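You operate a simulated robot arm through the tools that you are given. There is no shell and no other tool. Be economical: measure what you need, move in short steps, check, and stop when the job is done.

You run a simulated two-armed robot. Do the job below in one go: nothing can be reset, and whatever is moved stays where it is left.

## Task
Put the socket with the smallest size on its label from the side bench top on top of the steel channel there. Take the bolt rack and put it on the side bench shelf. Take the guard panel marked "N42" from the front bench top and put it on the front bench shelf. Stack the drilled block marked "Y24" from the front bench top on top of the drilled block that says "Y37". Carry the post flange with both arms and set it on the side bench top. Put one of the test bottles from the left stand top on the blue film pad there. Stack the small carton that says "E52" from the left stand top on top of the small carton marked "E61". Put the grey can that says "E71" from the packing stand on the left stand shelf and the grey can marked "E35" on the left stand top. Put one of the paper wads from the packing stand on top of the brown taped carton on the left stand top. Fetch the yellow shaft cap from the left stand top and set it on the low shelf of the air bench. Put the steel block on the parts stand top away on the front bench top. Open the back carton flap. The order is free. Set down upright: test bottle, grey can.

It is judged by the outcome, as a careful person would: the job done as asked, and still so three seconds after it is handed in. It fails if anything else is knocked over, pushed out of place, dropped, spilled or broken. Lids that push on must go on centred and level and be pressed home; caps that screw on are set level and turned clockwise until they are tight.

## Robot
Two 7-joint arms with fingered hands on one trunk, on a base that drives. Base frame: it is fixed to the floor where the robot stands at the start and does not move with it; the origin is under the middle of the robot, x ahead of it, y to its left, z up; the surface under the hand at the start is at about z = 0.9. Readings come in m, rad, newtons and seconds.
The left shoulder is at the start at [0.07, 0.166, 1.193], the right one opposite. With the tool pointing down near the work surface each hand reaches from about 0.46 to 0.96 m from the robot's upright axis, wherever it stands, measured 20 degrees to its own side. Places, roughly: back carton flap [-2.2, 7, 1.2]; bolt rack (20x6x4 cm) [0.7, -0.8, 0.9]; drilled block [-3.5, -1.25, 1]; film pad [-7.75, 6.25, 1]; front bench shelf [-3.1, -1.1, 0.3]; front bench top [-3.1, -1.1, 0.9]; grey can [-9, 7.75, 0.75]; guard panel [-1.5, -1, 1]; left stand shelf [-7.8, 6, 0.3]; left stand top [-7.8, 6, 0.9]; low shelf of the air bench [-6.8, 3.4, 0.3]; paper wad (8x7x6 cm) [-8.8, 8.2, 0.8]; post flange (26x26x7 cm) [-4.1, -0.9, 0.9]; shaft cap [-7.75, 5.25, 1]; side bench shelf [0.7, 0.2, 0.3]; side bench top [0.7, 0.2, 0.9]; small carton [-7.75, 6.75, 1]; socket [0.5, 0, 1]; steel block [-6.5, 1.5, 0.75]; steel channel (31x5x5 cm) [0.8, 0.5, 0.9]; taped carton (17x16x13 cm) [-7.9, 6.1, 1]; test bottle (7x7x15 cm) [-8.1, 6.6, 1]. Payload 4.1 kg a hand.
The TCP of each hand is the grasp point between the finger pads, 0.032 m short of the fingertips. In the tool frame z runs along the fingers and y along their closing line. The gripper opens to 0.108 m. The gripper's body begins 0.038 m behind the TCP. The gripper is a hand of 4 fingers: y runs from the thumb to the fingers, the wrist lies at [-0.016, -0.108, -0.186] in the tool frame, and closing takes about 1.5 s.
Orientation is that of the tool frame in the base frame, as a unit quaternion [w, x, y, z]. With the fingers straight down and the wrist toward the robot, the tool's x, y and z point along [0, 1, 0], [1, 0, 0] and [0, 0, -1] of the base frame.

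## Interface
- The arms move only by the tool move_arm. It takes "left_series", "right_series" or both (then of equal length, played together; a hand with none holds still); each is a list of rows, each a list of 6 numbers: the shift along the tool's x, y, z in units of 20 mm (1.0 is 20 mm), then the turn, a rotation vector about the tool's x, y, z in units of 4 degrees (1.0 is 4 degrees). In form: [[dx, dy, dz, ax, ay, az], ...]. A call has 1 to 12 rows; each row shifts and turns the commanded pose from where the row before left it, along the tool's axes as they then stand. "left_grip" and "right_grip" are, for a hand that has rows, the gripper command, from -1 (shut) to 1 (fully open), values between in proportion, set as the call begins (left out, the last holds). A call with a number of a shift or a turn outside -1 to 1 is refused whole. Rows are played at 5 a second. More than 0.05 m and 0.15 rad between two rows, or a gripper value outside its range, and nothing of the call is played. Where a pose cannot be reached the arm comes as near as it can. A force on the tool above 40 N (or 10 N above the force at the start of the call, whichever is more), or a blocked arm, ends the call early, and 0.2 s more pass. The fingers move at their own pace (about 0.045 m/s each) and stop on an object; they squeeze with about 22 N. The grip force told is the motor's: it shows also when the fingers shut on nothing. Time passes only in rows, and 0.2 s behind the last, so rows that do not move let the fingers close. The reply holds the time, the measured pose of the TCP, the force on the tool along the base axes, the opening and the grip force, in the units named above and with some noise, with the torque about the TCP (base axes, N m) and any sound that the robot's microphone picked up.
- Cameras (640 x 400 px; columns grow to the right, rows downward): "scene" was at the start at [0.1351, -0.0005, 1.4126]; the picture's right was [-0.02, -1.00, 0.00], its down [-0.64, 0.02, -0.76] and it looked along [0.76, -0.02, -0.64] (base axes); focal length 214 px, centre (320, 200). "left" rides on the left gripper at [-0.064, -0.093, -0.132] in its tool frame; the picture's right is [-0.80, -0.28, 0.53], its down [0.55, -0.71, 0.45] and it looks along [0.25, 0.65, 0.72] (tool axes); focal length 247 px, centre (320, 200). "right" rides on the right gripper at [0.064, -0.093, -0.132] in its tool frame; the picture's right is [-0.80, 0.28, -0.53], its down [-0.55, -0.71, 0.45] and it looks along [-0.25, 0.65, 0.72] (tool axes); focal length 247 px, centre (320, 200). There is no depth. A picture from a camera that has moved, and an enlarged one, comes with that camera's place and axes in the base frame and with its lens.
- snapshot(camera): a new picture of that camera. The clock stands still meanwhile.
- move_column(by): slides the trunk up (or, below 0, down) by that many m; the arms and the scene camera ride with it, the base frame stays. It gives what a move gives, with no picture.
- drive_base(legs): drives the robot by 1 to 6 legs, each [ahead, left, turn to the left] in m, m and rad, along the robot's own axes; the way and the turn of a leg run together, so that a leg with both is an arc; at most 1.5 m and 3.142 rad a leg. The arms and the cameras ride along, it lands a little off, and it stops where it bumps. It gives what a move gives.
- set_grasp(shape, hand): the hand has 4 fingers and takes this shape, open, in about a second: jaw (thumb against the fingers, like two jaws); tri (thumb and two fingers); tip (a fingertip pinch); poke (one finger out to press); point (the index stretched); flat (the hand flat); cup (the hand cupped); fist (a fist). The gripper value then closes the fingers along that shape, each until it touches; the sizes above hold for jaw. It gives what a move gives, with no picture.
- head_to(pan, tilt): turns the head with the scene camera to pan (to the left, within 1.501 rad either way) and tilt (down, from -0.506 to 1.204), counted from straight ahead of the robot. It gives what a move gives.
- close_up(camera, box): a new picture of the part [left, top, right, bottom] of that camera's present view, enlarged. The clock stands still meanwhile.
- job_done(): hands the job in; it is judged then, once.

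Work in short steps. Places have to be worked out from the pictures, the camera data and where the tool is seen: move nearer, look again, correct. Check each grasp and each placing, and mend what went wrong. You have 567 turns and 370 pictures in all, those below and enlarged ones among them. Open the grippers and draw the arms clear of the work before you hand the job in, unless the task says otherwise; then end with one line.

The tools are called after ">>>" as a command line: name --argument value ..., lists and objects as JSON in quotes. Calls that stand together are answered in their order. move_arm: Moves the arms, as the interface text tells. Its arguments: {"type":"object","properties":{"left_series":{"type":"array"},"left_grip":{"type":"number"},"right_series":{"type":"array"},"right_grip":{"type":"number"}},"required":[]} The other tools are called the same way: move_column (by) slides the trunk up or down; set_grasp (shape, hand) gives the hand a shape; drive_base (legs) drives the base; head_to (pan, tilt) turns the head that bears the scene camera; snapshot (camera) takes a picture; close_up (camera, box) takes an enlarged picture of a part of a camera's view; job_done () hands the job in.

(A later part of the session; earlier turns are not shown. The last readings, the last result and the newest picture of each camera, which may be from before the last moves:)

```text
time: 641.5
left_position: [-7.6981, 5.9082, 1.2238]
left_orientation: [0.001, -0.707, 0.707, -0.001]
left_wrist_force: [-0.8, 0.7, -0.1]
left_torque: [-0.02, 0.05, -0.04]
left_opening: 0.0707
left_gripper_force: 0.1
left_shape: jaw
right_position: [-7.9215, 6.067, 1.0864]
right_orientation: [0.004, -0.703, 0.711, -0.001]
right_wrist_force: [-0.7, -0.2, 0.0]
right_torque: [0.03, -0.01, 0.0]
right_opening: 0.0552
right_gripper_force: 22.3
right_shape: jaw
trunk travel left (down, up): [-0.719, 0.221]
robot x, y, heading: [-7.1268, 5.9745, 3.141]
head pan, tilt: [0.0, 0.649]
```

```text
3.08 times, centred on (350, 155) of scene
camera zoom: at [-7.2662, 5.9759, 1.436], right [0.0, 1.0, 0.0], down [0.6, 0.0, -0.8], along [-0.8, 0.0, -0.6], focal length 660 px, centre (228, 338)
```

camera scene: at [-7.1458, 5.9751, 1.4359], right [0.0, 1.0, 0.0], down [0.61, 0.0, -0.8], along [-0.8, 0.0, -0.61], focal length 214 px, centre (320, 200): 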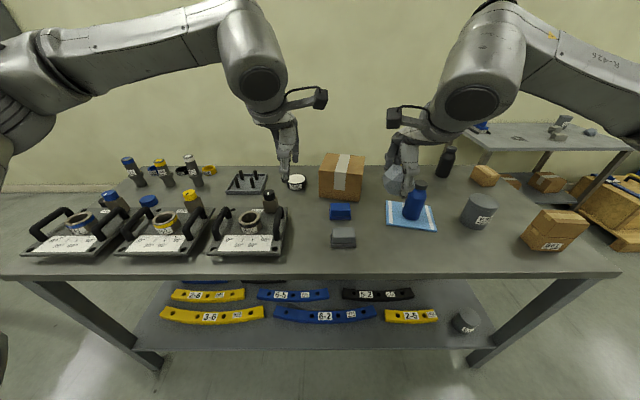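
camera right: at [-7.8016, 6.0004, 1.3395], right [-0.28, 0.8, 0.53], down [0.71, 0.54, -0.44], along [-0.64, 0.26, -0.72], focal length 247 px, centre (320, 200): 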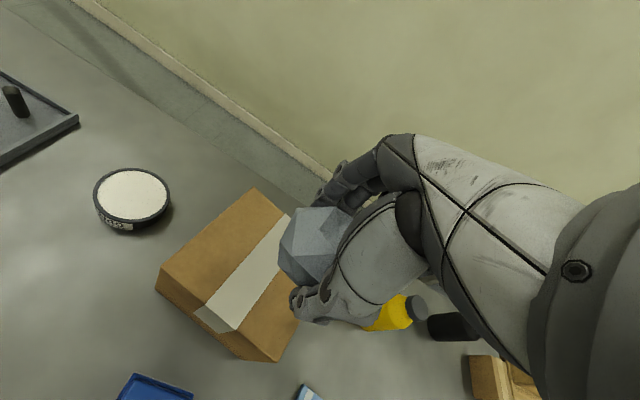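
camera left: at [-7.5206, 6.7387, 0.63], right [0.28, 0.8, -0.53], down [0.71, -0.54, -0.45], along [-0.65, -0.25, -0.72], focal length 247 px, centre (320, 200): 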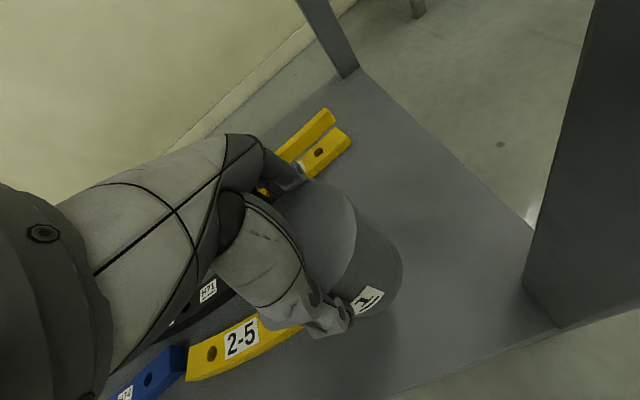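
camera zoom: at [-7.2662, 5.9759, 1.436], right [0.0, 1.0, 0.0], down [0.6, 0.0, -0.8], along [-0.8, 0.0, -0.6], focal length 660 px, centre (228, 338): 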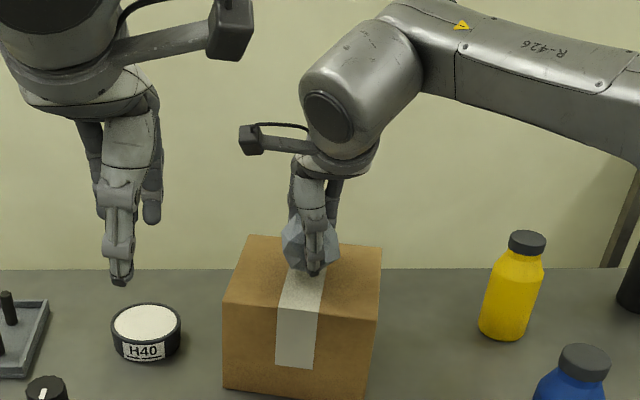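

Over the middle. I creep down to contact.

>>> move_arm --right_series '[[0, 0, 0.25, 0, 0, 0], [0, 0, 0.2, 0, 0, 0], [0, 0, 0.15, 0, 0, 0], [0, 0, 0, 0, 0, 0]]'

>>> move_arm --right_series '[[0, 0, 0.15, 0, 0, 0], [0, 0, 0.15, 0, 0, 0], [0, 0, 0, 0, 0, 0]]'

>>> move_arm --right_series '[[0, 0, 0.15, 0, 0, 0], [0, 0, 0.15, 0, 0, 0], [0, 0, 0, 0, 0, 0]]'

>>> close_up --camera "scene" --box '[310, 130, 390, 200]'

```text
time: 642.5
left_position: [-7.6978, 5.9074, 1.2238]
left_orientation: [0.001, -0.707, 0.707, -0.001]
left_wrist_force: [-0.7, 0.8, 0.2]
left_torque: [-0.01, -0.03, -0.01]
left_opening: 0.0707
left_gripper_force: 0.1
left_shape: jaw
right_position: [-7.9205, 6.0682, 1.0749]
right_orientation: [0.004, -0.704, 0.71, -0.002]
right_wrist_force: [0.4, -0.3, -1.2]
right_torque: [0.01, 0.0, -0.01]
right_opening: 0.0552
right_gripper_force: 21.8
right_shape: jaw
trunk travel left (down, up): [-0.719, 0.221]
robot x, y, heading: [-7.1293, 5.9727, 3.137]
head pan, tilt: [0.0, 0.649]
```

```text
time: 643.3
left_position: [-7.6973, 5.9081, 1.223]
left_orientation: [0.0, 0.708, -0.707, 0.001]
left_wrist_force: [0.3, 0.0, 0.2]
left_torque: [0.0, 0.0, 0.01]
left_opening: 0.0708
left_gripper_force: 0.0
left_shape: jaw
right_position: [-7.9215, 6.0659, 1.0677]
right_orientation: [0.004, -0.703, 0.711, -0.001]
right_wrist_force: [0.4, -1.1, 2.0]
right_torque: [0.04, 0.01, -0.01]
right_opening: 0.0551
right_gripper_force: 21.9
right_shape: jaw
trunk travel left (down, up): [-0.719, 0.221]
robot x, y, heading: [-7.1274, 5.9756, 3.134]
head pan, tilt: [0.0, 0.649]
```

```text
time: 644.1
left_position: [-7.6966, 5.9071, 1.2242]
left_orientation: [-0.001, 0.707, -0.707, 0.001]
left_wrist_force: [-0.1, 0.3, 0.4]
left_torque: [0.05, -0.01, 0.0]
left_opening: 0.0705
left_gripper_force: 0.0
left_shape: jaw
right_position: [-7.921, 6.0657, 1.0623]
right_orientation: [0.003, -0.704, 0.711, 0.0]
right_wrist_force: [-1.2, -1.7, 7.6]
right_torque: [0.06, 0.11, -0.03]
right_opening: 0.0534
right_gripper_force: 21.8
right_shape: jaw
trunk travel left (down, up): [-0.719, 0.221]
robot x, y, heading: [-7.1278, 5.9718, 3.141]
head pan, tilt: [0.0, 0.649]
```

```text
5.71 times, centred on (350, 165) of scene
camera zoom: at [-7.265, 5.9754, 1.4362], right [0.0, 1.0, 0.0], down [0.6, 0.0, -0.8], along [-0.8, 0.0, -0.6], focal length 1226 px, centre (149, 400)
```

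zoom: 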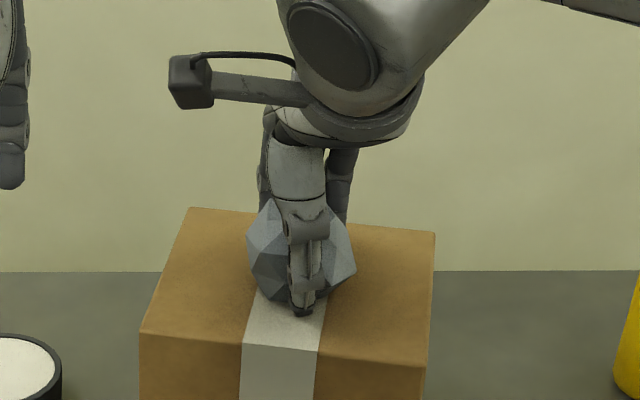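

The wad is on the carton with 8 N. I open slowly and rise.

>>> move_arm --right_series '[[0, 0, 0, 0, 0, 0], [0, 0, 0, 0, 0, 0], [0, 0, 0, 0, 0, 0]]' --right_grip 0.4

>>> move_arm --right_series '[[0, 0, 0, 0, 0, 0], [0, 0, -0.5, 0, 0, 0], [0, 0, -1, 0, 0, 0], [0, 0, -1, 0, 0, 0], [0, 0, -1, 0, 0, 0], [0, 0, -1, 0, 0, 0], [0, 0, -1, 0, 0, 0], [0, 0, -1, 0, 0, 0]]' --right_grip 0.8

>>> close_up --camera "scene" --box '[270, 90, 430, 220]'

```text
time: 644.9
left_position: [-7.6942, 5.909, 1.2251]
left_orientation: [0.0, 0.708, -0.707, 0.0]
left_wrist_force: [0.8, -0.2, 0.3]
left_torque: [-0.03, -0.03, -0.03]
left_opening: 0.0707
left_gripper_force: 0.0
left_shape: jaw
right_position: [-7.9196, 6.0664, 1.0625]
right_orientation: [0.003, -0.703, 0.711, -0.001]
right_wrist_force: [2.4, -0.5, 7.6]
right_torque: [-0.03, 0.25, 0.02]
right_opening: 0.0728
right_gripper_force: 0.0
right_shape: jaw
trunk travel left (down, up): [-0.719, 0.221]
robot x, y, heading: [-7.1273, 5.9721, 3.136]
head pan, tilt: [0.0, 0.649]
```

```text
time: 646.7
left_position: [-7.6963, 5.9077, 1.2234]
left_orientation: [0.0, -0.706, 0.708, -0.001]
left_wrist_force: [-0.3, 1.6, 0.2]
left_torque: [0.01, 0.04, 0.01]
left_opening: 0.0707
left_gripper_force: 0.1
left_shape: jaw
right_position: [-7.9214, 6.0652, 1.1926]
right_orientation: [0.005, -0.704, 0.711, -0.001]
right_wrist_force: [0.1, -0.6, 1.0]
right_torque: [0.01, -0.01, 0.01]
right_opening: 0.097
right_gripper_force: 0.0
right_shape: jaw
trunk travel left (down, up): [-0.719, 0.221]
robot x, y, heading: [-7.1278, 5.9723, 3.14]
head pan, tilt: [0.0, 0.649]
```

```text
3.08 times, centred on (350, 155) of scene
camera zoom: at [-7.2656, 5.9755, 1.436], right [0.0, 1.0, 0.0], down [0.6, 0.0, -0.8], along [-0.8, 0.0, -0.6], focal length 660 px, centre (228, 338)
```

zoom: 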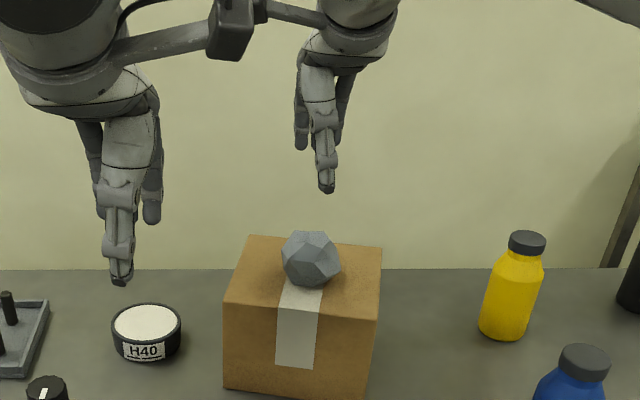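

The wad rests on the carton. The last job is the back carton flap near (−2.2, 7, 1.2). I retract, back off and turn east to see the way.

>>> move_arm --right_series '[[0, -1, -0.3, 0, 0, 0], [0, -1, -0.3, 0, 0, 0], [0, -1, -0.3, 0, 0, 0], [0, -1, 0, 0, 0, 0], [0, -1, 0, 0, 0, 0], [0, -1, 0, 0, 0, 0], [0, -1, 0, 0, 0, 0], [0, -1, 0, 0, 0, 0], [0, -1, 0, 0, 0, 0], [0, -1, 0, 0, 0, 0], [0, -1, 0, 0, 0, 0]]'

>>> drive_base --legs '[[-0.75, 0, 0], [0, 0, 3.14]]'

>>> head_to --pan 0.2 --tilt 0.25

>>> snapshot --camera "scene"

```text
time: 649.1
left_position: [-7.6964, 5.9073, 1.2245]
left_orientation: [0.001, -0.707, 0.708, -0.001]
left_wrist_force: [12.3, -22.8, 6.6]
left_torque: [3.53, 0.95, -3.06]
left_opening: 0.0705
left_gripper_force: 0.0
left_shape: jaw
right_position: [-7.7015, 6.0663, 1.2116]
right_orientation: [0.004, -0.702, 0.712, -0.002]
right_wrist_force: [-11.5, 21.7, -7.3]
right_torque: [-2.8, -1.08, 1.39]
right_opening: 0.097
right_gripper_force: 0.0
right_shape: jaw
trunk travel left (down, up): [-0.719, 0.221]
robot x, y, heading: [-7.1274, 5.9737, 3.135]
head pan, tilt: [0.0, 0.649]
```

```text
time: 650.0
left_position: [-7.6847, 5.909, 1.2244]
left_orientation: [-0.002, 0.708, -0.706, 0.001]
left_wrist_force: [-0.4, 0.3, 0.5]
left_torque: [0.13, -0.08, -0.05]
left_opening: 0.0703
left_gripper_force: 0.1
left_shape: jaw
right_position: [-7.6895, 6.0672, 1.2097]
right_orientation: [0.004, -0.701, 0.713, -0.001]
right_wrist_force: [0.4, 1.4, 0.0]
right_torque: [-0.17, 0.07, 0.13]
right_opening: 0.097
right_gripper_force: 0.1
right_shape: jaw
trunk travel left (down, up): [-0.719, 0.221]
robot x, y, heading: [-7.1173, 5.9773, 3.137]
head pan, tilt: [0.0, 0.649]
stopped in leg 1: the force on the tool passed its limit at 42 N (the readings are from after the stop); the commanded pose is now the measured one
```

```text
time: 650.9
left_position: [-7.6834, 5.9077, 1.223]
left_orientation: [-0.001, 0.707, -0.707, 0.001]
left_wrist_force: [0.5, -0.1, 0.3]
left_torque: [0.0, -0.02, 0.01]
left_opening: 0.0707
left_gripper_force: 0.1
left_shape: jaw
right_position: [-7.6888, 6.0668, 1.2097]
right_orientation: [0.004, -0.701, 0.713, -0.002]
right_wrist_force: [-0.3, -0.2, 0.6]
right_torque: [-0.01, -0.01, 0.01]
right_opening: 0.0973
right_gripper_force: 0.0
right_shape: jaw
trunk travel left (down, up): [-0.719, 0.221]
robot x, y, heading: [-7.1151, 5.9687, 3.139]
head pan, tilt: [0.201, 0.25]
```

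```text
199 pictures are left
camera scene: at [-7.2574, 5.9573, 1.4724], right [-0.19, 0.98, 0.0], down [0.24, 0.05, -0.97], along [-0.95, -0.19, -0.25], focal length 214 px, centre (320, 200)
```

scene: 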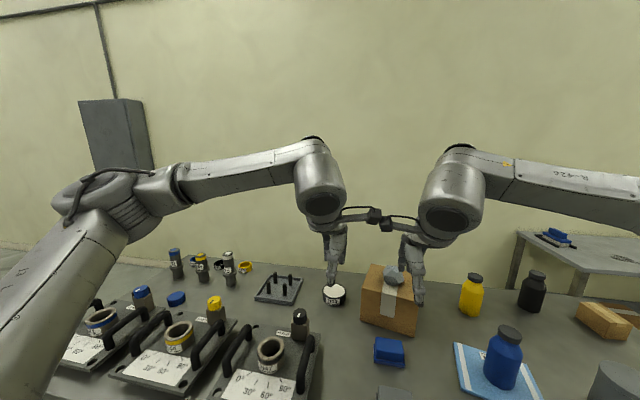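

The two hands' camera arms touched. I spread the hands apart before driving.

>>> move_arm --right_series '[[-0.5, 0, 0, 0, 0, 0], [-1, 0, -0.3, 0, 0, 0], [-1, 0, -0.3, 0, 0, 0], [-1, -0.5, 0, 0, 0, 0], [-1, -0.5, 0, 0, 0, 0], [-1, -0.5, 0, 0, 0, 0]]' --left_series '[[0.5, 0, 0, 0, 0, 0], [1, 0, 0, 0, 0, 0], [1, 0, 0, 0, 0, 0], [1, -0.5, 0, 0, 0, 0], [1, -0.5, 0, 0, 0, 0], [1, -0.5, 0, 0, 0, 0]]'

>>> drive_base --legs '[[-0.75, 0, 0], [0, 0, 3.14]]'

>>> head_to --pan 0.2 --tilt 0.25

>>> snapshot --camera "scene"

```text
time: 652.3
left_position: [-7.6533, 5.7984, 1.2245]
left_orientation: [0.0, -0.706, 0.708, -0.001]
left_wrist_force: [-0.6, 0.9, 0.3]
left_torque: [-0.01, 0.0, -0.02]
left_opening: 0.0704
left_gripper_force: 0.1
left_shape: jaw
right_position: [-7.6562, 6.1759, 1.2216]
right_orientation: [0.004, -0.702, 0.712, -0.001]
right_wrist_force: [-0.3, 0.0, 0.0]
right_torque: [0.01, 0.01, -0.02]
right_opening: 0.0971
right_gripper_force: 0.1
right_shape: jaw
trunk travel left (down, up): [-0.719, 0.221]
robot x, y, heading: [-7.1196, 5.9738, 3.132]
head pan, tilt: [0.201, 0.25]
```

```text
time: 663.7
left_position: [-5.8114, 6.1227, 1.2251]
left_orientation: [-0.001, 0.721, 0.693, -0.001]
left_wrist_force: [-0.7, 0.2, -0.3]
left_torque: [-0.02, 0.01, -0.01]
left_opening: 0.0705
left_gripper_force: 0.3
left_shape: jaw
right_position: [-5.8235, 5.7457, 1.2228]
right_orientation: [-0.001, 0.727, 0.687, -0.005]
right_wrist_force: [-0.3, -0.3, -0.1]
right_torque: [0.01, -0.03, 0.04]
right_opening: 0.0974
right_gripper_force: 0.0
right_shape: jaw
trunk travel left (down, up): [-0.719, 0.221]
robot x, y, heading: [-6.3569, 5.9633, -0.042]
head pan, tilt: [0.201, 0.25]
```

```text
time: 664.3
left_position: [-5.8134, 6.122, 1.2243]
left_orientation: [0.0, 0.722, 0.692, -0.001]
left_wrist_force: [1.1, -0.5, -0.1]
left_torque: [0.02, 0.03, -0.04]
left_opening: 0.0706
left_gripper_force: 0.1
left_shape: jaw
right_position: [-5.8237, 5.7461, 1.2225]
right_orientation: [-0.001, 0.726, 0.688, -0.005]
right_wrist_force: [0.4, -0.7, -0.1]
right_torque: [0.05, 0.0, 0.01]
right_opening: 0.0971
right_gripper_force: 0.1
right_shape: jaw
trunk travel left (down, up): [-0.719, 0.221]
robot x, y, heading: [-6.3573, 5.9644, -0.043]
head pan, tilt: [0.201, 0.25]
```

```text
198 pictures are left
camera scene: at [-6.2144, 5.9821, 1.4725], right [0.16, -0.99, 0.0], down [-0.24, -0.04, -0.97], along [0.96, 0.15, -0.25], focal length 214 px, centre (320, 200)
```

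scene: 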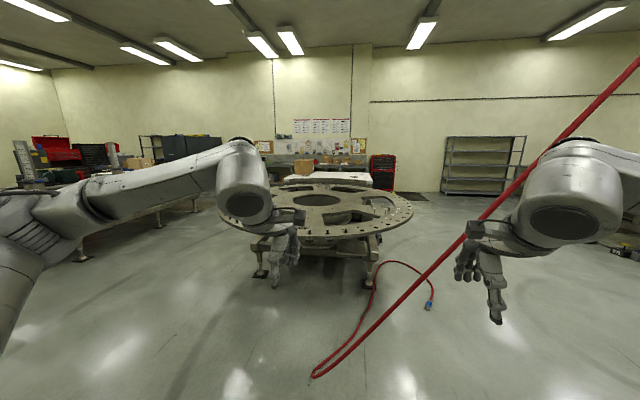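

The brown box ahead beyond the ring table is the back carton. The hose blocks the direct way, so I go round south: strafe to y≈4.6, then east.

>>> drive_base --legs '[[0, -0.65, 0.043], [0, -0.65, 0], [1.3, 0, 0]]'

>>> head_to --pan 0.4 --tilt 0.25

>>> snapshot --camera "scene"

```text
time: 677.3
left_position: [-4.5285, 4.8622, 1.2243]
left_orientation: [-0.001, 0.7, 0.714, -0.001]
left_wrist_force: [1.1, 0.9, -0.7]
left_torque: [-0.05, -0.01, 0.03]
left_opening: 0.0704
left_gripper_force: 0.0
left_shape: jaw
right_position: [-4.5195, 4.4852, 1.2227]
right_orientation: [-0.001, 0.705, 0.709, -0.005]
right_wrist_force: [-0.4, 0.6, -0.4]
right_torque: [-0.03, -0.03, 0.02]
right_opening: 0.0971
right_gripper_force: 0.0
right_shape: jaw
trunk travel left (down, up): [-0.719, 0.221]
robot x, y, heading: [-5.0619, 4.6761, 0.014]
head pan, tilt: [0.201, 0.25]
```

```text
time: 678.0
left_position: [-4.5287, 4.8619, 1.2259]
left_orientation: [-0.001, 0.701, 0.713, 0.0]
left_wrist_force: [-0.5, 0.0, 0.1]
left_torque: [-0.01, -0.01, 0.03]
left_opening: 0.0704
left_gripper_force: 0.0
left_shape: jaw
right_position: [-4.5178, 4.4839, 1.2215]
right_orientation: [-0.003, 0.706, 0.709, -0.006]
right_wrist_force: [-0.1, -0.9, -0.7]
right_torque: [-0.01, 0.0, 0.02]
right_opening: 0.0968
right_gripper_force: 0.0
right_shape: jaw
trunk travel left (down, up): [-0.719, 0.221]
robot x, y, heading: [-5.0631, 4.6736, 0.011]
head pan, tilt: [0.4, 0.25]
```

```text
197 pictures are left
camera scene: at [-4.9282, 4.715, 1.4724], right [0.4, -0.92, 0.0], down [-0.23, -0.1, -0.97], along [0.89, 0.39, -0.25], focal length 214 px, centre (320, 200)
```

scene: 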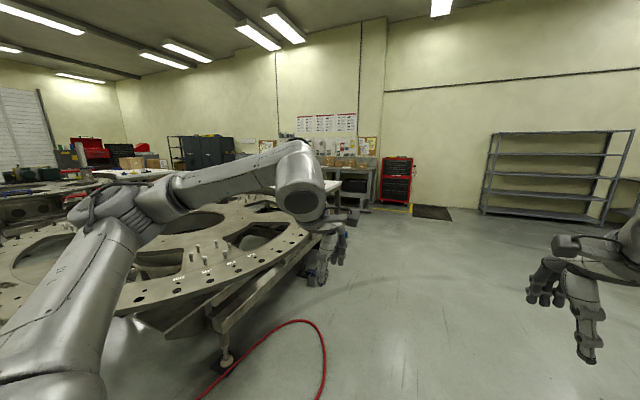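

Hose lies close on the left at y≈5.1–5.3, so I shift right 0.35 m and go on east 2.6 m, then look north.

>>> drive_base --legs '[[0, -0.38, -0.012], [1.3, 0, 0], [1.3, 0, 0]]'

>>> head_to --pan 1.3 --tilt 0.2

>>> snapshot --camera "scene"

```text
time: 692.7
left_position: [-1.9167, 4.505, 1.2245]
left_orientation: [-0.001, 0.701, 0.713, -0.001]
left_wrist_force: [0.2, 0.4, -0.3]
left_torque: [-0.03, -0.06, 0.01]
left_opening: 0.0705
left_gripper_force: 0.0
left_shape: jaw
right_position: [-1.9086, 4.1267, 1.2231]
right_orientation: [-0.001, 0.707, 0.707, -0.005]
right_wrist_force: [0.1, 0.4, -0.1]
right_torque: [0.0, -0.01, -0.02]
right_opening: 0.097
right_gripper_force: 0.1
right_shape: jaw
trunk travel left (down, up): [-0.719, 0.221]
robot x, y, heading: [-2.4553, 4.3189, 0.013]
head pan, tilt: [0.4, 0.25]
```

```text
time: 693.9
left_position: [-1.9174, 4.5056, 1.2254]
left_orientation: [-0.001, 0.701, 0.713, 0.0]
left_wrist_force: [-0.4, -0.4, -0.3]
left_torque: [0.01, -0.03, 0.03]
left_opening: 0.0704
left_gripper_force: 0.0
left_shape: jaw
right_position: [-1.9082, 4.1274, 1.222]
right_orientation: [-0.001, 0.706, 0.708, -0.005]
right_wrist_force: [0.0, -0.4, -0.1]
right_torque: [-0.02, 0.0, -0.02]
right_opening: 0.0971
right_gripper_force: 0.0
right_shape: jaw
trunk travel left (down, up): [-0.719, 0.221]
robot x, y, heading: [-2.4523, 4.3225, 0.01]
head pan, tilt: [1.3, 0.201]
```

```text
196 pictures are left
camera scene: at [-2.3787, 4.4117, 1.477], right [0.97, -0.26, 0.0], down [-0.05, -0.19, -0.98], along [0.25, 0.95, -0.2], focal length 214 px, centre (320, 200)
```

scene: 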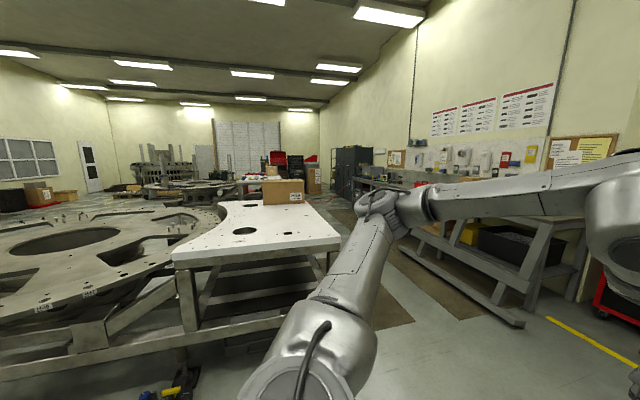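

A carton stands on the white perforated table. I enlarge it.

>>> close_up --camera "scene" --box '[230, 160, 350, 240]'

>>> close_up --camera "scene" --box '[120, 120, 420, 310]'

```text
5.00 times, centred on (290, 200) of scene
camera zoom: at [-2.3787, 4.4117, 1.477], right [0.97, -0.26, 0.0], down [-0.05, -0.19, -0.98], along [0.25, 0.95, -0.2], focal length 1072 px, centre (470, 200)
```

zoom: 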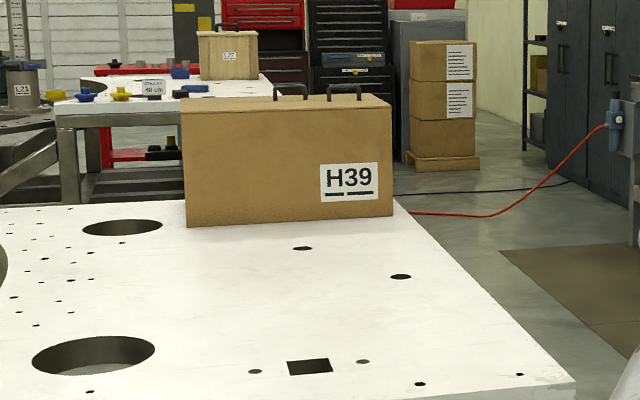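

```text
2.11 times, centred on (270, 215) of scene
camera zoom: at [-2.3787, 4.4117, 1.477], right [0.97, -0.26, 0.0], down [-0.05, -0.19, -0.98], along [0.25, 0.95, -0.2], focal length 452 px, centre (425, 168)
```

zoom: 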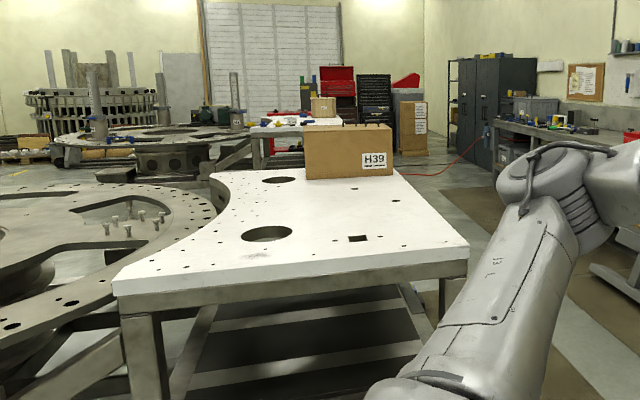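

Carton H39 (top ≈1.19) is the one at (−2.2, 7); its right side is reachable from the aisle to the east. I drive round to (−1.1, 6.6) and face it.

>>> drive_base --legs '[[1.35, 0, 0], [0, 0, 1.56], [1.15, 0, 0]]'

>>> head_to --pan 0.5 --tilt 0.3

>>> snapshot --camera "scene"

```text
time: 710.0
left_position: [-1.2933, 6.0329, 1.2241]
left_orientation: [0.0, -0.003, 1.0, -0.001]
left_wrist_force: [0.2, -0.7, 0.4]
left_torque: [0.02, 0.04, 0.01]
left_opening: 0.0705
left_gripper_force: 0.0
left_shape: jaw
right_position: [-0.9143, 6.0387, 1.2221]
right_orientation: [0.002, 0.004, 1.0, -0.003]
right_wrist_force: [0.3, 0.5, 0.9]
right_torque: [-0.03, -0.04, -0.01]
right_opening: 0.0972
right_gripper_force: 0.1
right_shape: jaw
trunk travel left (down, up): [-0.719, 0.221]
robot x, y, heading: [-1.1115, 5.4948, 1.575]
head pan, tilt: [1.3, 0.201]
```

```text
time: 711.1
left_position: [-1.2927, 6.0331, 1.2252]
left_orientation: [0.0, -0.004, 1.0, 0.0]
left_wrist_force: [0.2, -0.2, 0.6]
left_torque: [0.0, -0.04, -0.03]
left_opening: 0.0706
left_gripper_force: 0.0
left_shape: jaw
right_position: [-0.9142, 6.0393, 1.2216]
right_orientation: [0.003, 0.005, 1.0, -0.003]
right_wrist_force: [1.1, 0.4, -0.1]
right_torque: [0.02, -0.01, -0.01]
right_opening: 0.097
right_gripper_force: 0.1
right_shape: jaw
trunk travel left (down, up): [-0.719, 0.221]
robot x, y, heading: [-1.1131, 5.4969, 1.575]
head pan, tilt: [0.499, 0.3]
```

```text
193 pictures are left
camera scene: at [-1.1578, 5.6296, 1.4678], right [0.88, 0.48, 0.0], down [0.14, -0.26, -0.96], along [-0.46, 0.84, -0.3], focal length 214 px, centre (320, 200)
```

scene: 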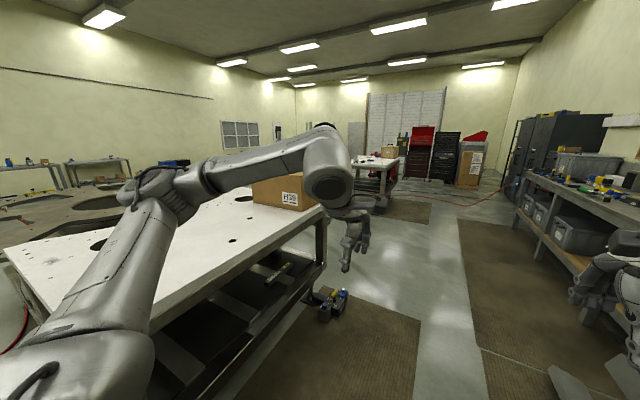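

I note a small clamp on the floor near (−1.8, 7.0) and will stay clear. I go to y≈7.0 and turn to face the carton.

>>> drive_base --legs '[[0.75, 0, 0], [0.75, 0, 0], [0, 0, 1.5708]]'

>>> head_to --pan 0 --tilt 0.4

>>> snapshot --camera "scene"

```text
time: 722.7
left_position: [-1.6546, 6.8124, 1.2261]
left_orientation: [0.0, 0.716, -0.699, 0.0]
left_wrist_force: [-0.4, 0.4, 0.6]
left_torque: [0.01, -0.03, 0.0]
left_opening: 0.0707
left_gripper_force: 0.1
left_shape: jaw
right_position: [-1.6666, 7.19, 1.224]
right_orientation: [-0.004, 0.711, -0.703, 0.001]
right_wrist_force: [0.0, -0.4, -1.2]
right_torque: [0.0, -0.03, 0.0]
right_opening: 0.0973
right_gripper_force: 0.1
right_shape: jaw
trunk travel left (down, up): [-0.719, 0.221]
robot x, y, heading: [-1.1231, 6.9987, -3.124]
head pan, tilt: [0.499, 0.3]
```

```text
time: 723.6
left_position: [-1.6661, 6.8114, 1.2208]
left_orientation: [-0.003, 0.716, -0.698, 0.004]
left_wrist_force: [-0.1, 0.5, 0.6]
left_torque: [-0.02, 0.02, 0.01]
left_opening: 0.0704
left_gripper_force: 0.0
left_shape: jaw
right_position: [-1.6772, 7.1899, 1.2186]
right_orientation: [-0.008, 0.711, -0.703, 0.004]
right_wrist_force: [0.2, 0.4, -0.2]
right_torque: [0.02, 0.01, 0.0]
right_opening: 0.0972
right_gripper_force: 0.0
right_shape: jaw
trunk travel left (down, up): [-0.719, 0.221]
robot x, y, heading: [-1.1223, 7.0, -3.117]
head pan, tilt: [0.0, 0.4]
```

```text
192 pictures are left
camera scene: at [-1.2517, 7.0004, 1.4613], right [-0.02, 1.0, 0.0], down [0.38, 0.01, -0.92], along [-0.92, -0.02, -0.38], focal length 214 px, centre (320, 200)
```

scene: 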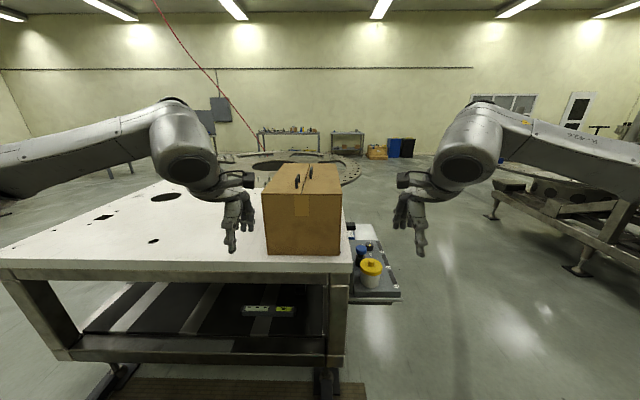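

>>> close_up --camera "scene" --box '[245, 150, 365, 270]'

>>> snapshot --camera "left"

>>> snapshot --camera "right"

```text
3.33 times, centred on (305, 210) of scene
camera zoom: at [-1.2517, 7.0004, 1.4613], right [-0.02, 1.0, 0.0], down [0.38, 0.01, -0.92], along [-0.92, -0.02, -0.38], focal length 715 px, centre (370, 167)
```

zoom: 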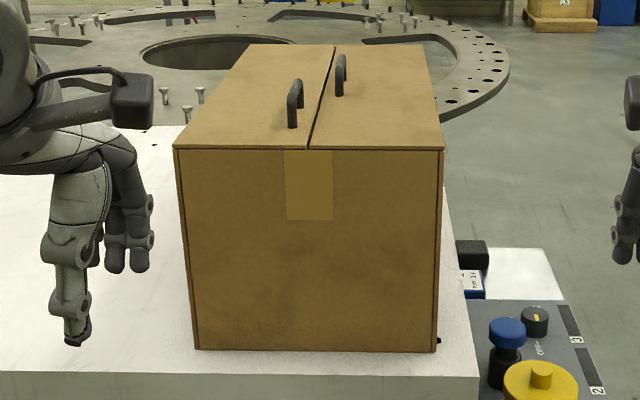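

```text
190 pictures are left
camera left: at [-1.5764, 6.8793, 1.3525], right [0.27, 0.8, -0.53], down [0.72, -0.53, -0.44], along [-0.64, -0.27, -0.72], focal length 247 px, centre (320, 200)
```

left: 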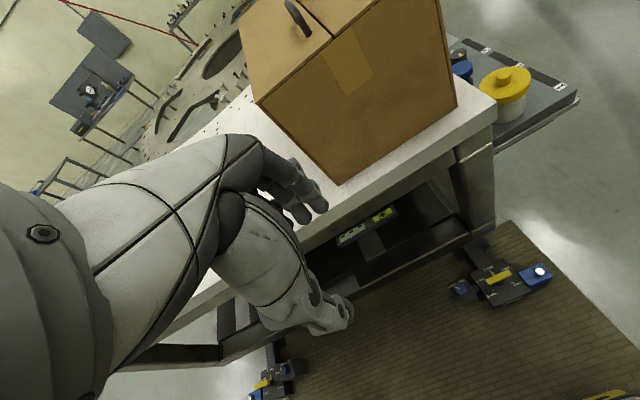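

```text
189 pictures are left
camera right: at [-1.5865, 7.1252, 1.3504], right [-0.3, 0.79, 0.53], down [0.71, 0.56, -0.43], along [-0.64, 0.25, -0.73], focal length 247 px, centre (320, 200)
```

right: 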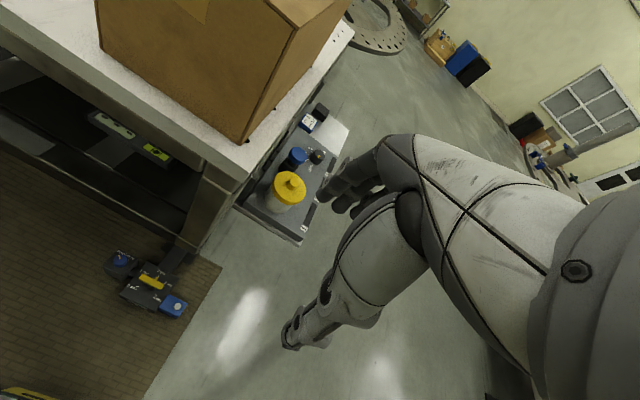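

The carton's lid has two flaps meeting along a seam (x direction), hinged on the south and north edges. The listed place (y≈7.0) is the north flap, whose handle sits near (−2.2, 6.94). I raise the hands and move to (−1.42, 6.74).

>>> move_arm --right_series '[[0, 0, -1, 0, 0, 0], [0, 0, -1, 0, 0, 0], [0, 0, -1, 0, 0, 0], [0, 0, -1, 0, 0, 0], [0, 0, -1, 0, 0, 0], [0, 0, -1, 0, 0, 0], [0, 0, -1, 0, 0, 0], [0, 0, -1, 0, 0, 0]]' --left_series '[[1, -1, 0, 0, 0, 0], [1, -1, 0, 0, 0, 0], [1, -1, 0, 0, 0, 0], [1, 0, 0, 0, 0, 0], [0, 0, 0, 0, 0, 0], [0, 0, 0, 0, 0, 0], [0, 0, 0, 0, 0, 0], [0, 0, 0, 0, 0, 0]]' --right_grip 0.2

>>> drive_base --legs '[[0, 0.26, -0.022], [0.3, 0, 0]]'

>>> head_to --pan -0.1 --tilt 0.5

>>> snapshot --camera "scene"

>>> close_up --camera "right" --box '[0, 100, 400, 400]'

```text
time: 725.4
left_position: [-1.6022, 6.7333, 1.2213]
left_orientation: [-0.002, 0.716, -0.698, 0.004]
left_wrist_force: [-1.2, -0.5, -0.5]
left_torque: [-0.01, 0.02, 0.01]
left_opening: 0.0702
left_gripper_force: 0.0
left_shape: jaw
right_position: [-1.6801, 7.1889, 1.3795]
right_orientation: [-0.006, 0.711, -0.703, 0.003]
right_wrist_force: [-0.6, -0.2, 0.5]
right_torque: [0.03, 0.03, -0.01]
right_opening: 0.0653
right_gripper_force: 0.1
right_shape: jaw
trunk travel left (down, up): [-0.719, 0.221]
robot x, y, heading: [-1.1223, 7.0039, -3.124]
head pan, tilt: [0.0, 0.4]
```

```text
time: 728.9
left_position: [-1.9072, 6.4833, 1.2223]
left_orientation: [-0.003, 0.708, -0.706, 0.003]
left_wrist_force: [-0.3, -0.5, 0.1]
left_torque: [-0.02, 0.03, 0.01]
left_opening: 0.0702
left_gripper_force: 0.1
left_shape: jaw
right_position: [-1.9752, 6.9398, 1.3793]
right_orientation: [0.007, -0.703, 0.711, -0.004]
right_wrist_force: [0.3, -0.1, -0.2]
right_torque: [-0.03, 0.02, 0.01]
right_opening: 0.0652
right_gripper_force: 0.1
right_shape: jaw
trunk travel left (down, up): [-0.719, 0.221]
robot x, y, heading: [-1.4195, 6.743, 3.137]
head pan, tilt: [0.0, 0.4]
```

```text
time: 729.6
left_position: [-1.908, 6.4828, 1.2195]
left_orientation: [-0.003, 0.709, -0.705, 0.003]
left_wrist_force: [0.0, 0.3, -1.6]
left_torque: [0.01, -0.01, -0.03]
left_opening: 0.0704
left_gripper_force: 0.0
left_shape: jaw
right_position: [-1.9765, 6.9394, 1.3765]
right_orientation: [0.007, -0.703, 0.712, -0.004]
right_wrist_force: [-0.3, 0.4, 0.2]
right_torque: [0.0, -0.03, -0.03]
right_opening: 0.0653
right_gripper_force: 0.0
right_shape: jaw
trunk travel left (down, up): [-0.719, 0.221]
robot x, y, heading: [-1.4195, 6.7404, 3.147]
head pan, tilt: [-0.099, 0.499]
```

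```text
188 pictures are left
camera scene: at [-1.5619, 6.7513, 1.4523], right [0.1, 0.99, 0.0], down [0.48, -0.05, -0.88], along [-0.87, 0.09, -0.48], focal length 214 px, centre (320, 200)
```

scene: 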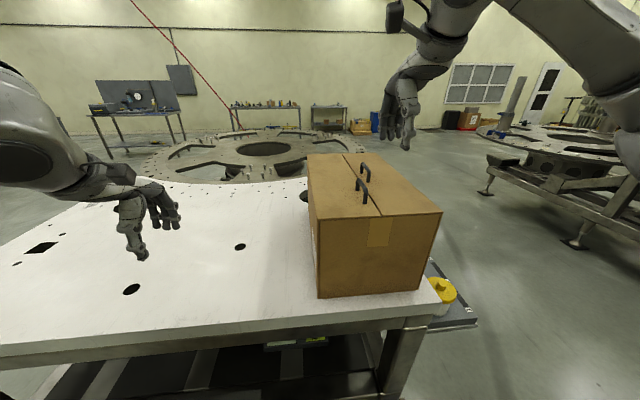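

```text
1.33 times, centred on (200, 250) of right
camera zoom: at [-1.8869, 6.8736, 1.5085], right [-0.28, 0.8, 0.53], down [0.72, 0.54, -0.43], along [-0.63, 0.26, -0.73], focal length 329 px, centre (480, 133)
```

zoom: 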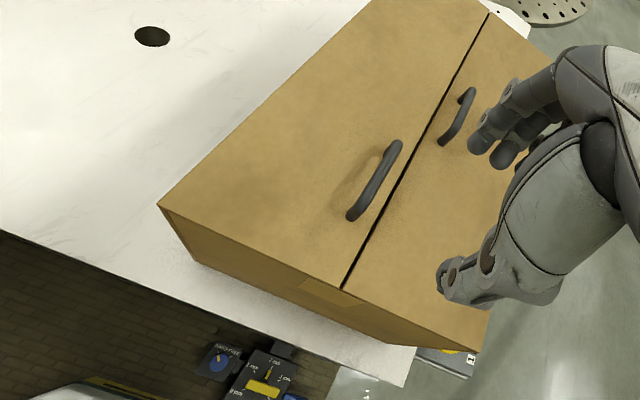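

Now clear: the north flap's handle runs along x from −2.117 to −2.20 at y≈6.947. I turn the right hand 90° inward so it can pinch the bar.

>>> move_arm --right_series '[[0, 0, 0, 0, 0, 1], [0, 0, 0, 0, 0, 1], [0, 0, 0, 0, 0, 1], [0, 0, 0, 0, 0, 1], [0, 0, 0, 0, 0, 1], [0, 0, 0, 0, 0, 1], [0, 0, 0, 0, 0, 1], [0, 0, 0, 0, 0, 1], [0, 0, 0, 0, 0, 1], [0, 0, 0, 0, 0, 1], [0, 0, 0, 0, 0, 1], [0, 0, 0, 0, 0, 1]]'

>>> move_arm --right_series '[[0, 0, 0, 0, 0, 1], [0, 0, 0, 0, 0, 1], [0, 0, 0, 0, 0, 1], [0, 0, 0, 0, 0, 1], [0, 0, 0, 0, 0, 1], [0, 0, 0, 0, 0, 1], [0, 0, 0, 0, 0, 1], [0, 0, 0, 0, 0, 1], [0, 0, 0, 0, 0, 1], [0, 0, 0, 0, 0, 1]]'

>>> snapshot --camera "scene"

```text
time: 732.2
left_position: [-1.9078, 6.4814, 1.2193]
left_orientation: [-0.004, 0.708, -0.706, 0.003]
left_wrist_force: [-0.3, 0.4, 0.1]
left_torque: [0.03, 0.01, 0.02]
left_opening: 0.0701
left_gripper_force: 0.0
left_shape: jaw
right_position: [-1.9752, 6.9383, 1.3773]
right_orientation: [0.008, -0.353, 0.936, -0.001]
right_wrist_force: [0.5, 0.7, 1.0]
right_torque: [0.05, 0.03, -0.02]
right_opening: 0.0653
right_gripper_force: 0.0
right_shape: jaw
trunk travel left (down, up): [-0.719, 0.221]
robot x, y, heading: [-1.4187, 6.7413, 3.143]
head pan, tilt: [-0.099, 0.499]
```

```text
time: 734.4
left_position: [-1.9072, 6.4824, 1.22]
left_orientation: [-0.004, 0.709, -0.705, 0.004]
left_wrist_force: [-0.4, -0.1, -0.7]
left_torque: [0.01, 0.01, 0.04]
left_opening: 0.0704
left_gripper_force: 0.1
left_shape: jaw
right_position: [-1.975, 6.9389, 1.3778]
right_orientation: [0.008, -0.011, 1.0, 0.003]
right_wrist_force: [-0.3, 0.6, 0.6]
right_torque: [0.02, 0.02, 0.01]
right_opening: 0.0651
right_gripper_force: 0.1
right_shape: jaw
trunk travel left (down, up): [-0.719, 0.221]
robot x, y, heading: [-1.4205, 6.7403, 3.138]
head pan, tilt: [-0.099, 0.499]
```

```text
186 pictures are left
camera scene: at [-1.561, 6.7507, 1.4523], right [0.1, 0.99, 0.0], down [0.48, -0.05, -0.88], along [-0.87, 0.09, -0.48], focal length 214 px, centre (320, 200)
```

scene: 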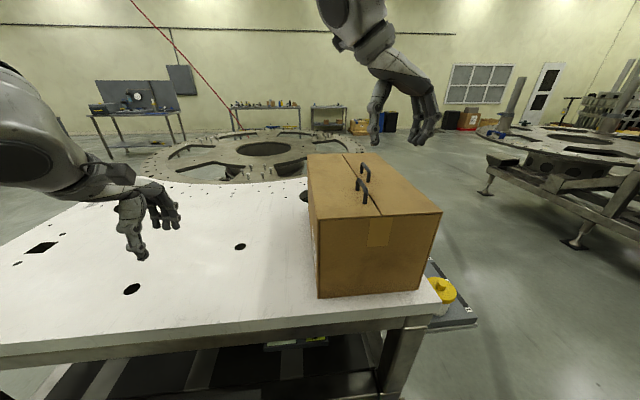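

The hand is square to the bar. I move it over the handle and look with its own camera.

>>> move_arm --right_series '[[0.93, 0.04, 0.3, 0, 0, 0], [0.93, 0.04, 0.3, 0, 0, 0], [0.93, 0.04, 0.3, 0, 0, 0], [0.93, 0.04, 0.3, 0, 0, 0], [0.93, 0.04, 0.3, 0, 0, 0], [0.93, 0.04, 0.3, 0, 0, 0], [0.93, 0.04, 0.3, 0, 0, 0], [0.93, 0.04, 0.3, 0, 0, 0], [0.93, 0.04, 0.3, 0, 0, 0], [0.9, 0.04, 0.3, 0, 0, 0]]'

>>> snapshot --camera "right"

>>> close_up --camera "scene" --box '[300, 90, 460, 220]'

```text
time: 736.6
left_position: [-1.908, 6.4822, 1.2191]
left_orientation: [-0.004, 0.708, -0.706, 0.004]
left_wrist_force: [0.0, -0.4, -0.2]
left_torque: [0.02, -0.05, 0.0]
left_opening: 0.0705
left_gripper_force: 0.0
left_shape: jaw
right_position: [-2.1604, 6.9431, 1.3137]
right_orientation: [0.008, -0.012, 1.0, 0.003]
right_wrist_force: [-0.1, 0.1, 0.3]
right_torque: [0.0, 0.02, -0.02]
right_opening: 0.065
right_gripper_force: 0.0
right_shape: jaw
trunk travel left (down, up): [-0.719, 0.221]
robot x, y, heading: [-1.4192, 6.7438, 3.141]
head pan, tilt: [-0.099, 0.499]
```

```text
185 pictures are left
camera right: at [-2.2262, 6.8473, 1.4424], right [0.78, 0.3, 0.55], down [0.57, -0.69, -0.44], along [0.25, 0.66, -0.71], focal length 247 px, centre (320, 200)
```

right: 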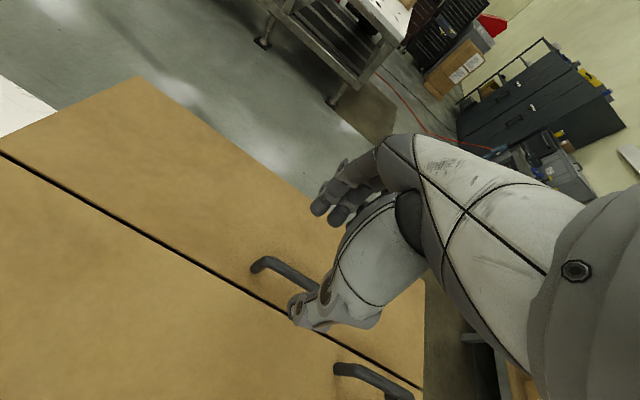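

```text
3.08 times, centred on (380, 155) of scene
camera zoom: at [-1.5623, 6.7504, 1.4522], right [0.1, 0.99, 0.0], down [0.48, -0.05, -0.88], along [-0.87, 0.09, -0.48], focal length 660 px, centre (135, 338)
```

zoom: 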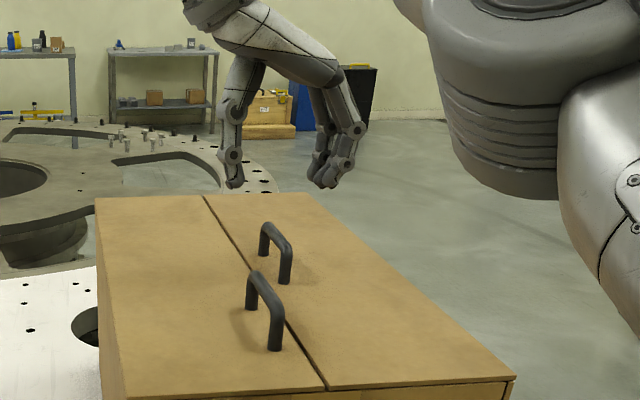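

All views agree if the flap's top is at z≈1.20: handle centre (−2.147, 6.946), bar top ≈1.235. I align and lower to tool z≈1.238.

>>> move_arm --right_series '[[-0.67, 0.15, 0, 0, 0, 0], [0, 0, 1, 0, 0, 0], [0, 0, 1, 0, 0, 0], [0, 0, 1, 0, 0, 0]]'

>>> close_up --camera "right" --box '[180, 160, 420, 380]'

>>> close_up --camera "scene" --box '[320, 110, 420, 190]'

```text
time: 737.6
left_position: [-1.9085, 6.4839, 1.2205]
left_orientation: [-0.003, 0.708, -0.706, 0.005]
left_wrist_force: [-0.2, -0.4, -0.3]
left_torque: [-0.03, -0.02, 0.0]
left_opening: 0.0704
left_gripper_force: 0.2
left_shape: jaw
right_position: [-2.1444, 6.9481, 1.2536]
right_orientation: [0.008, -0.011, 1.0, 0.001]
right_wrist_force: [0.5, -0.5, -0.3]
right_torque: [0.03, 0.02, -0.02]
right_opening: 0.0651
right_gripper_force: 0.1
right_shape: jaw
trunk travel left (down, up): [-0.719, 0.221]
robot x, y, heading: [-1.4181, 6.7405, 3.14]
head pan, tilt: [-0.099, 0.499]
```

```text
1.82 times, centred on (300, 270) of right
camera zoom: at [-2.2102, 6.8533, 1.3832], right [0.78, 0.3, 0.55], down [0.57, -0.69, -0.44], along [0.24, 0.66, -0.71], focal length 449 px, centre (356, 73)
```

zoom: 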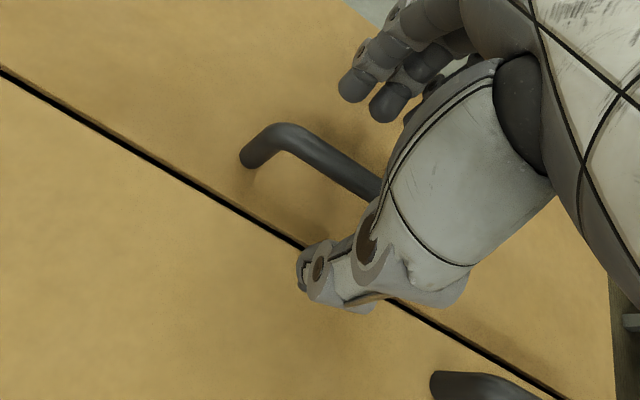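

```text
5.00 times, centred on (370, 150) of scene
camera zoom: at [-1.5611, 6.752, 1.4524], right [0.1, 0.99, 0.0], down [0.48, -0.05, -0.88], along [-0.87, 0.09, -0.48], focal length 1072 px, centre (70, 450)
```

zoom: 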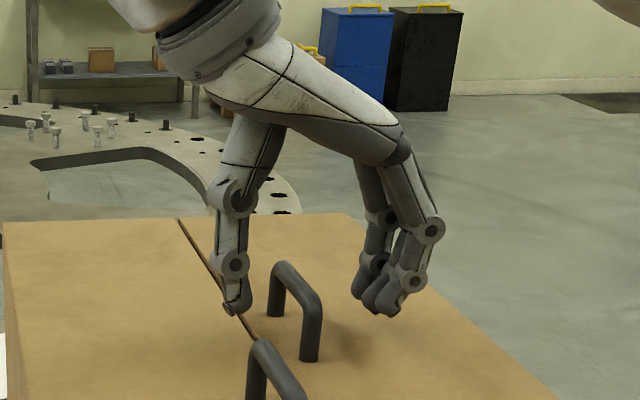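

Handle lies centred between thumb and fingers. I lower 15 mm more and close.

>>> move_arm --right_series '[[0, 0, 0.4, 0, 0, 0], [0, 0, 0.3, 0, 0, 0]]'

>>> move_arm --right_series '[[0, 0, 0, 0, 0, 0], [0, 0, 0, 0, 0, 0], [0, 0, 0, 0, 0, 0], [0, 0, 0, 0, 0, 0], [0, 0, 0, 0, 0, 0], [0, 0, 0, 0, 0, 0], [0, 0, 0, 0, 0, 0]]' --right_grip -1

>>> close_up --camera "scene" --box '[320, 110, 420, 190]'

```text
time: 738.2
left_position: [-1.9078, 6.4824, 1.2199]
left_orientation: [-0.002, 0.708, -0.706, 0.005]
left_wrist_force: [0.1, -0.6, 0.1]
left_torque: [-0.01, -0.01, 0.04]
left_opening: 0.0705
left_gripper_force: 0.0
left_shape: jaw
right_position: [-2.1459, 6.9488, 1.239]
right_orientation: [0.008, -0.011, 1.0, 0.002]
right_wrist_force: [0.0, -0.6, 0.0]
right_torque: [0.03, 0.02, -0.01]
right_opening: 0.0652
right_gripper_force: 0.0
right_shape: jaw
trunk travel left (down, up): [-0.719, 0.221]
robot x, y, heading: [-1.4231, 6.7392, 3.145]
head pan, tilt: [-0.099, 0.499]
```

```text
time: 739.8
left_position: [-1.9074, 6.4828, 1.2198]
left_orientation: [-0.003, 0.709, -0.706, 0.004]
left_wrist_force: [-0.8, 0.6, -0.2]
left_torque: [-0.03, 0.01, 0.03]
left_opening: 0.0703
left_gripper_force: 0.1
left_shape: jaw
right_position: [-2.1449, 6.9456, 1.2405]
right_orientation: [0.008, -0.013, 1.0, 0.003]
right_wrist_force: [0.1, -0.7, 1.2]
right_torque: [0.04, 0.01, 0.1]
right_opening: 0.0002
right_gripper_force: 21.4
right_shape: jaw
trunk travel left (down, up): [-0.719, 0.221]
robot x, y, heading: [-1.4203, 6.7428, 3.143]
head pan, tilt: [-0.099, 0.499]
```

```text
5.00 times, centred on (370, 150) of scene
camera zoom: at [-1.561, 6.7508, 1.4523], right [0.1, 0.99, 0.0], down [0.48, -0.05, -0.88], along [-0.87, 0.09, -0.48], focal length 1072 px, centre (70, 450)
```

zoom: 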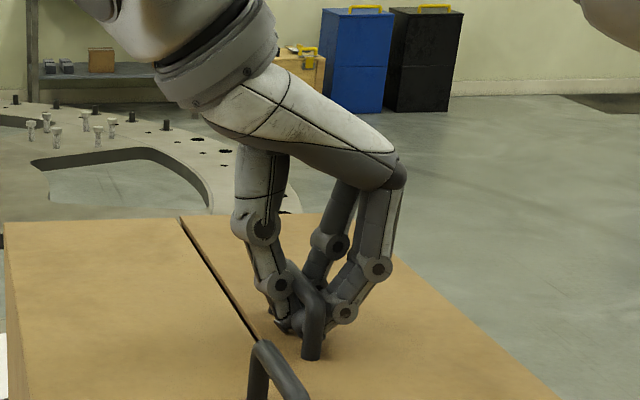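

The fingers have closed around the bar like a hook. I lift along the hinge arc: first 20°.

>>> move_arm --right_series '[[0, 0.1, -0.42, 1, 0, 0], [0, 0.12, -0.42, 1, 0, 0], [0, 0.12, -0.42, 1, 0, 0], [0, 0.12, -0.42, 1, 0, 0], [0, 0.12, -0.42, 1, 0, 0]]'

>>> close_up --camera "scene" --box '[290, 90, 450, 220]'

```text
time: 741.0
left_position: [-1.9068, 6.484, 1.2207]
left_orientation: [-0.002, 0.709, -0.706, 0.004]
left_wrist_force: [-0.4, 0.4, 0.5]
left_torque: [-0.01, 0.01, 0.01]
left_opening: 0.0702
left_gripper_force: 0.0
left_shape: jaw
right_position: [-2.1458, 6.9659, 1.28]
right_orientation: [0.009, -0.009, 0.985, -0.173]
right_wrist_force: [0.6, 2.8, -0.6]
right_torque: [0.0, 0.05, 0.02]
right_opening: 0.0
right_gripper_force: 22.1
right_shape: jaw
trunk travel left (down, up): [-0.719, 0.221]
robot x, y, heading: [-1.4184, 6.7401, 3.143]
head pan, tilt: [-0.099, 0.499]
```

```text
3.08 times, centred on (370, 155) of scene
camera zoom: at [-1.5608, 6.7528, 1.4523], right [0.1, 0.99, 0.0], down [0.48, -0.05, -0.88], along [-0.87, 0.09, -0.48], focal length 660 px, centre (166, 338)
```

zoom: 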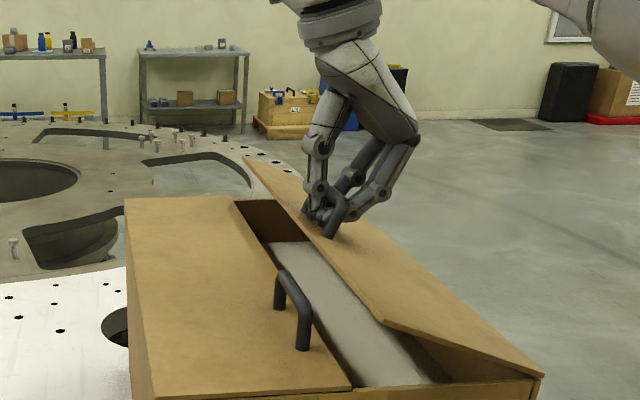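

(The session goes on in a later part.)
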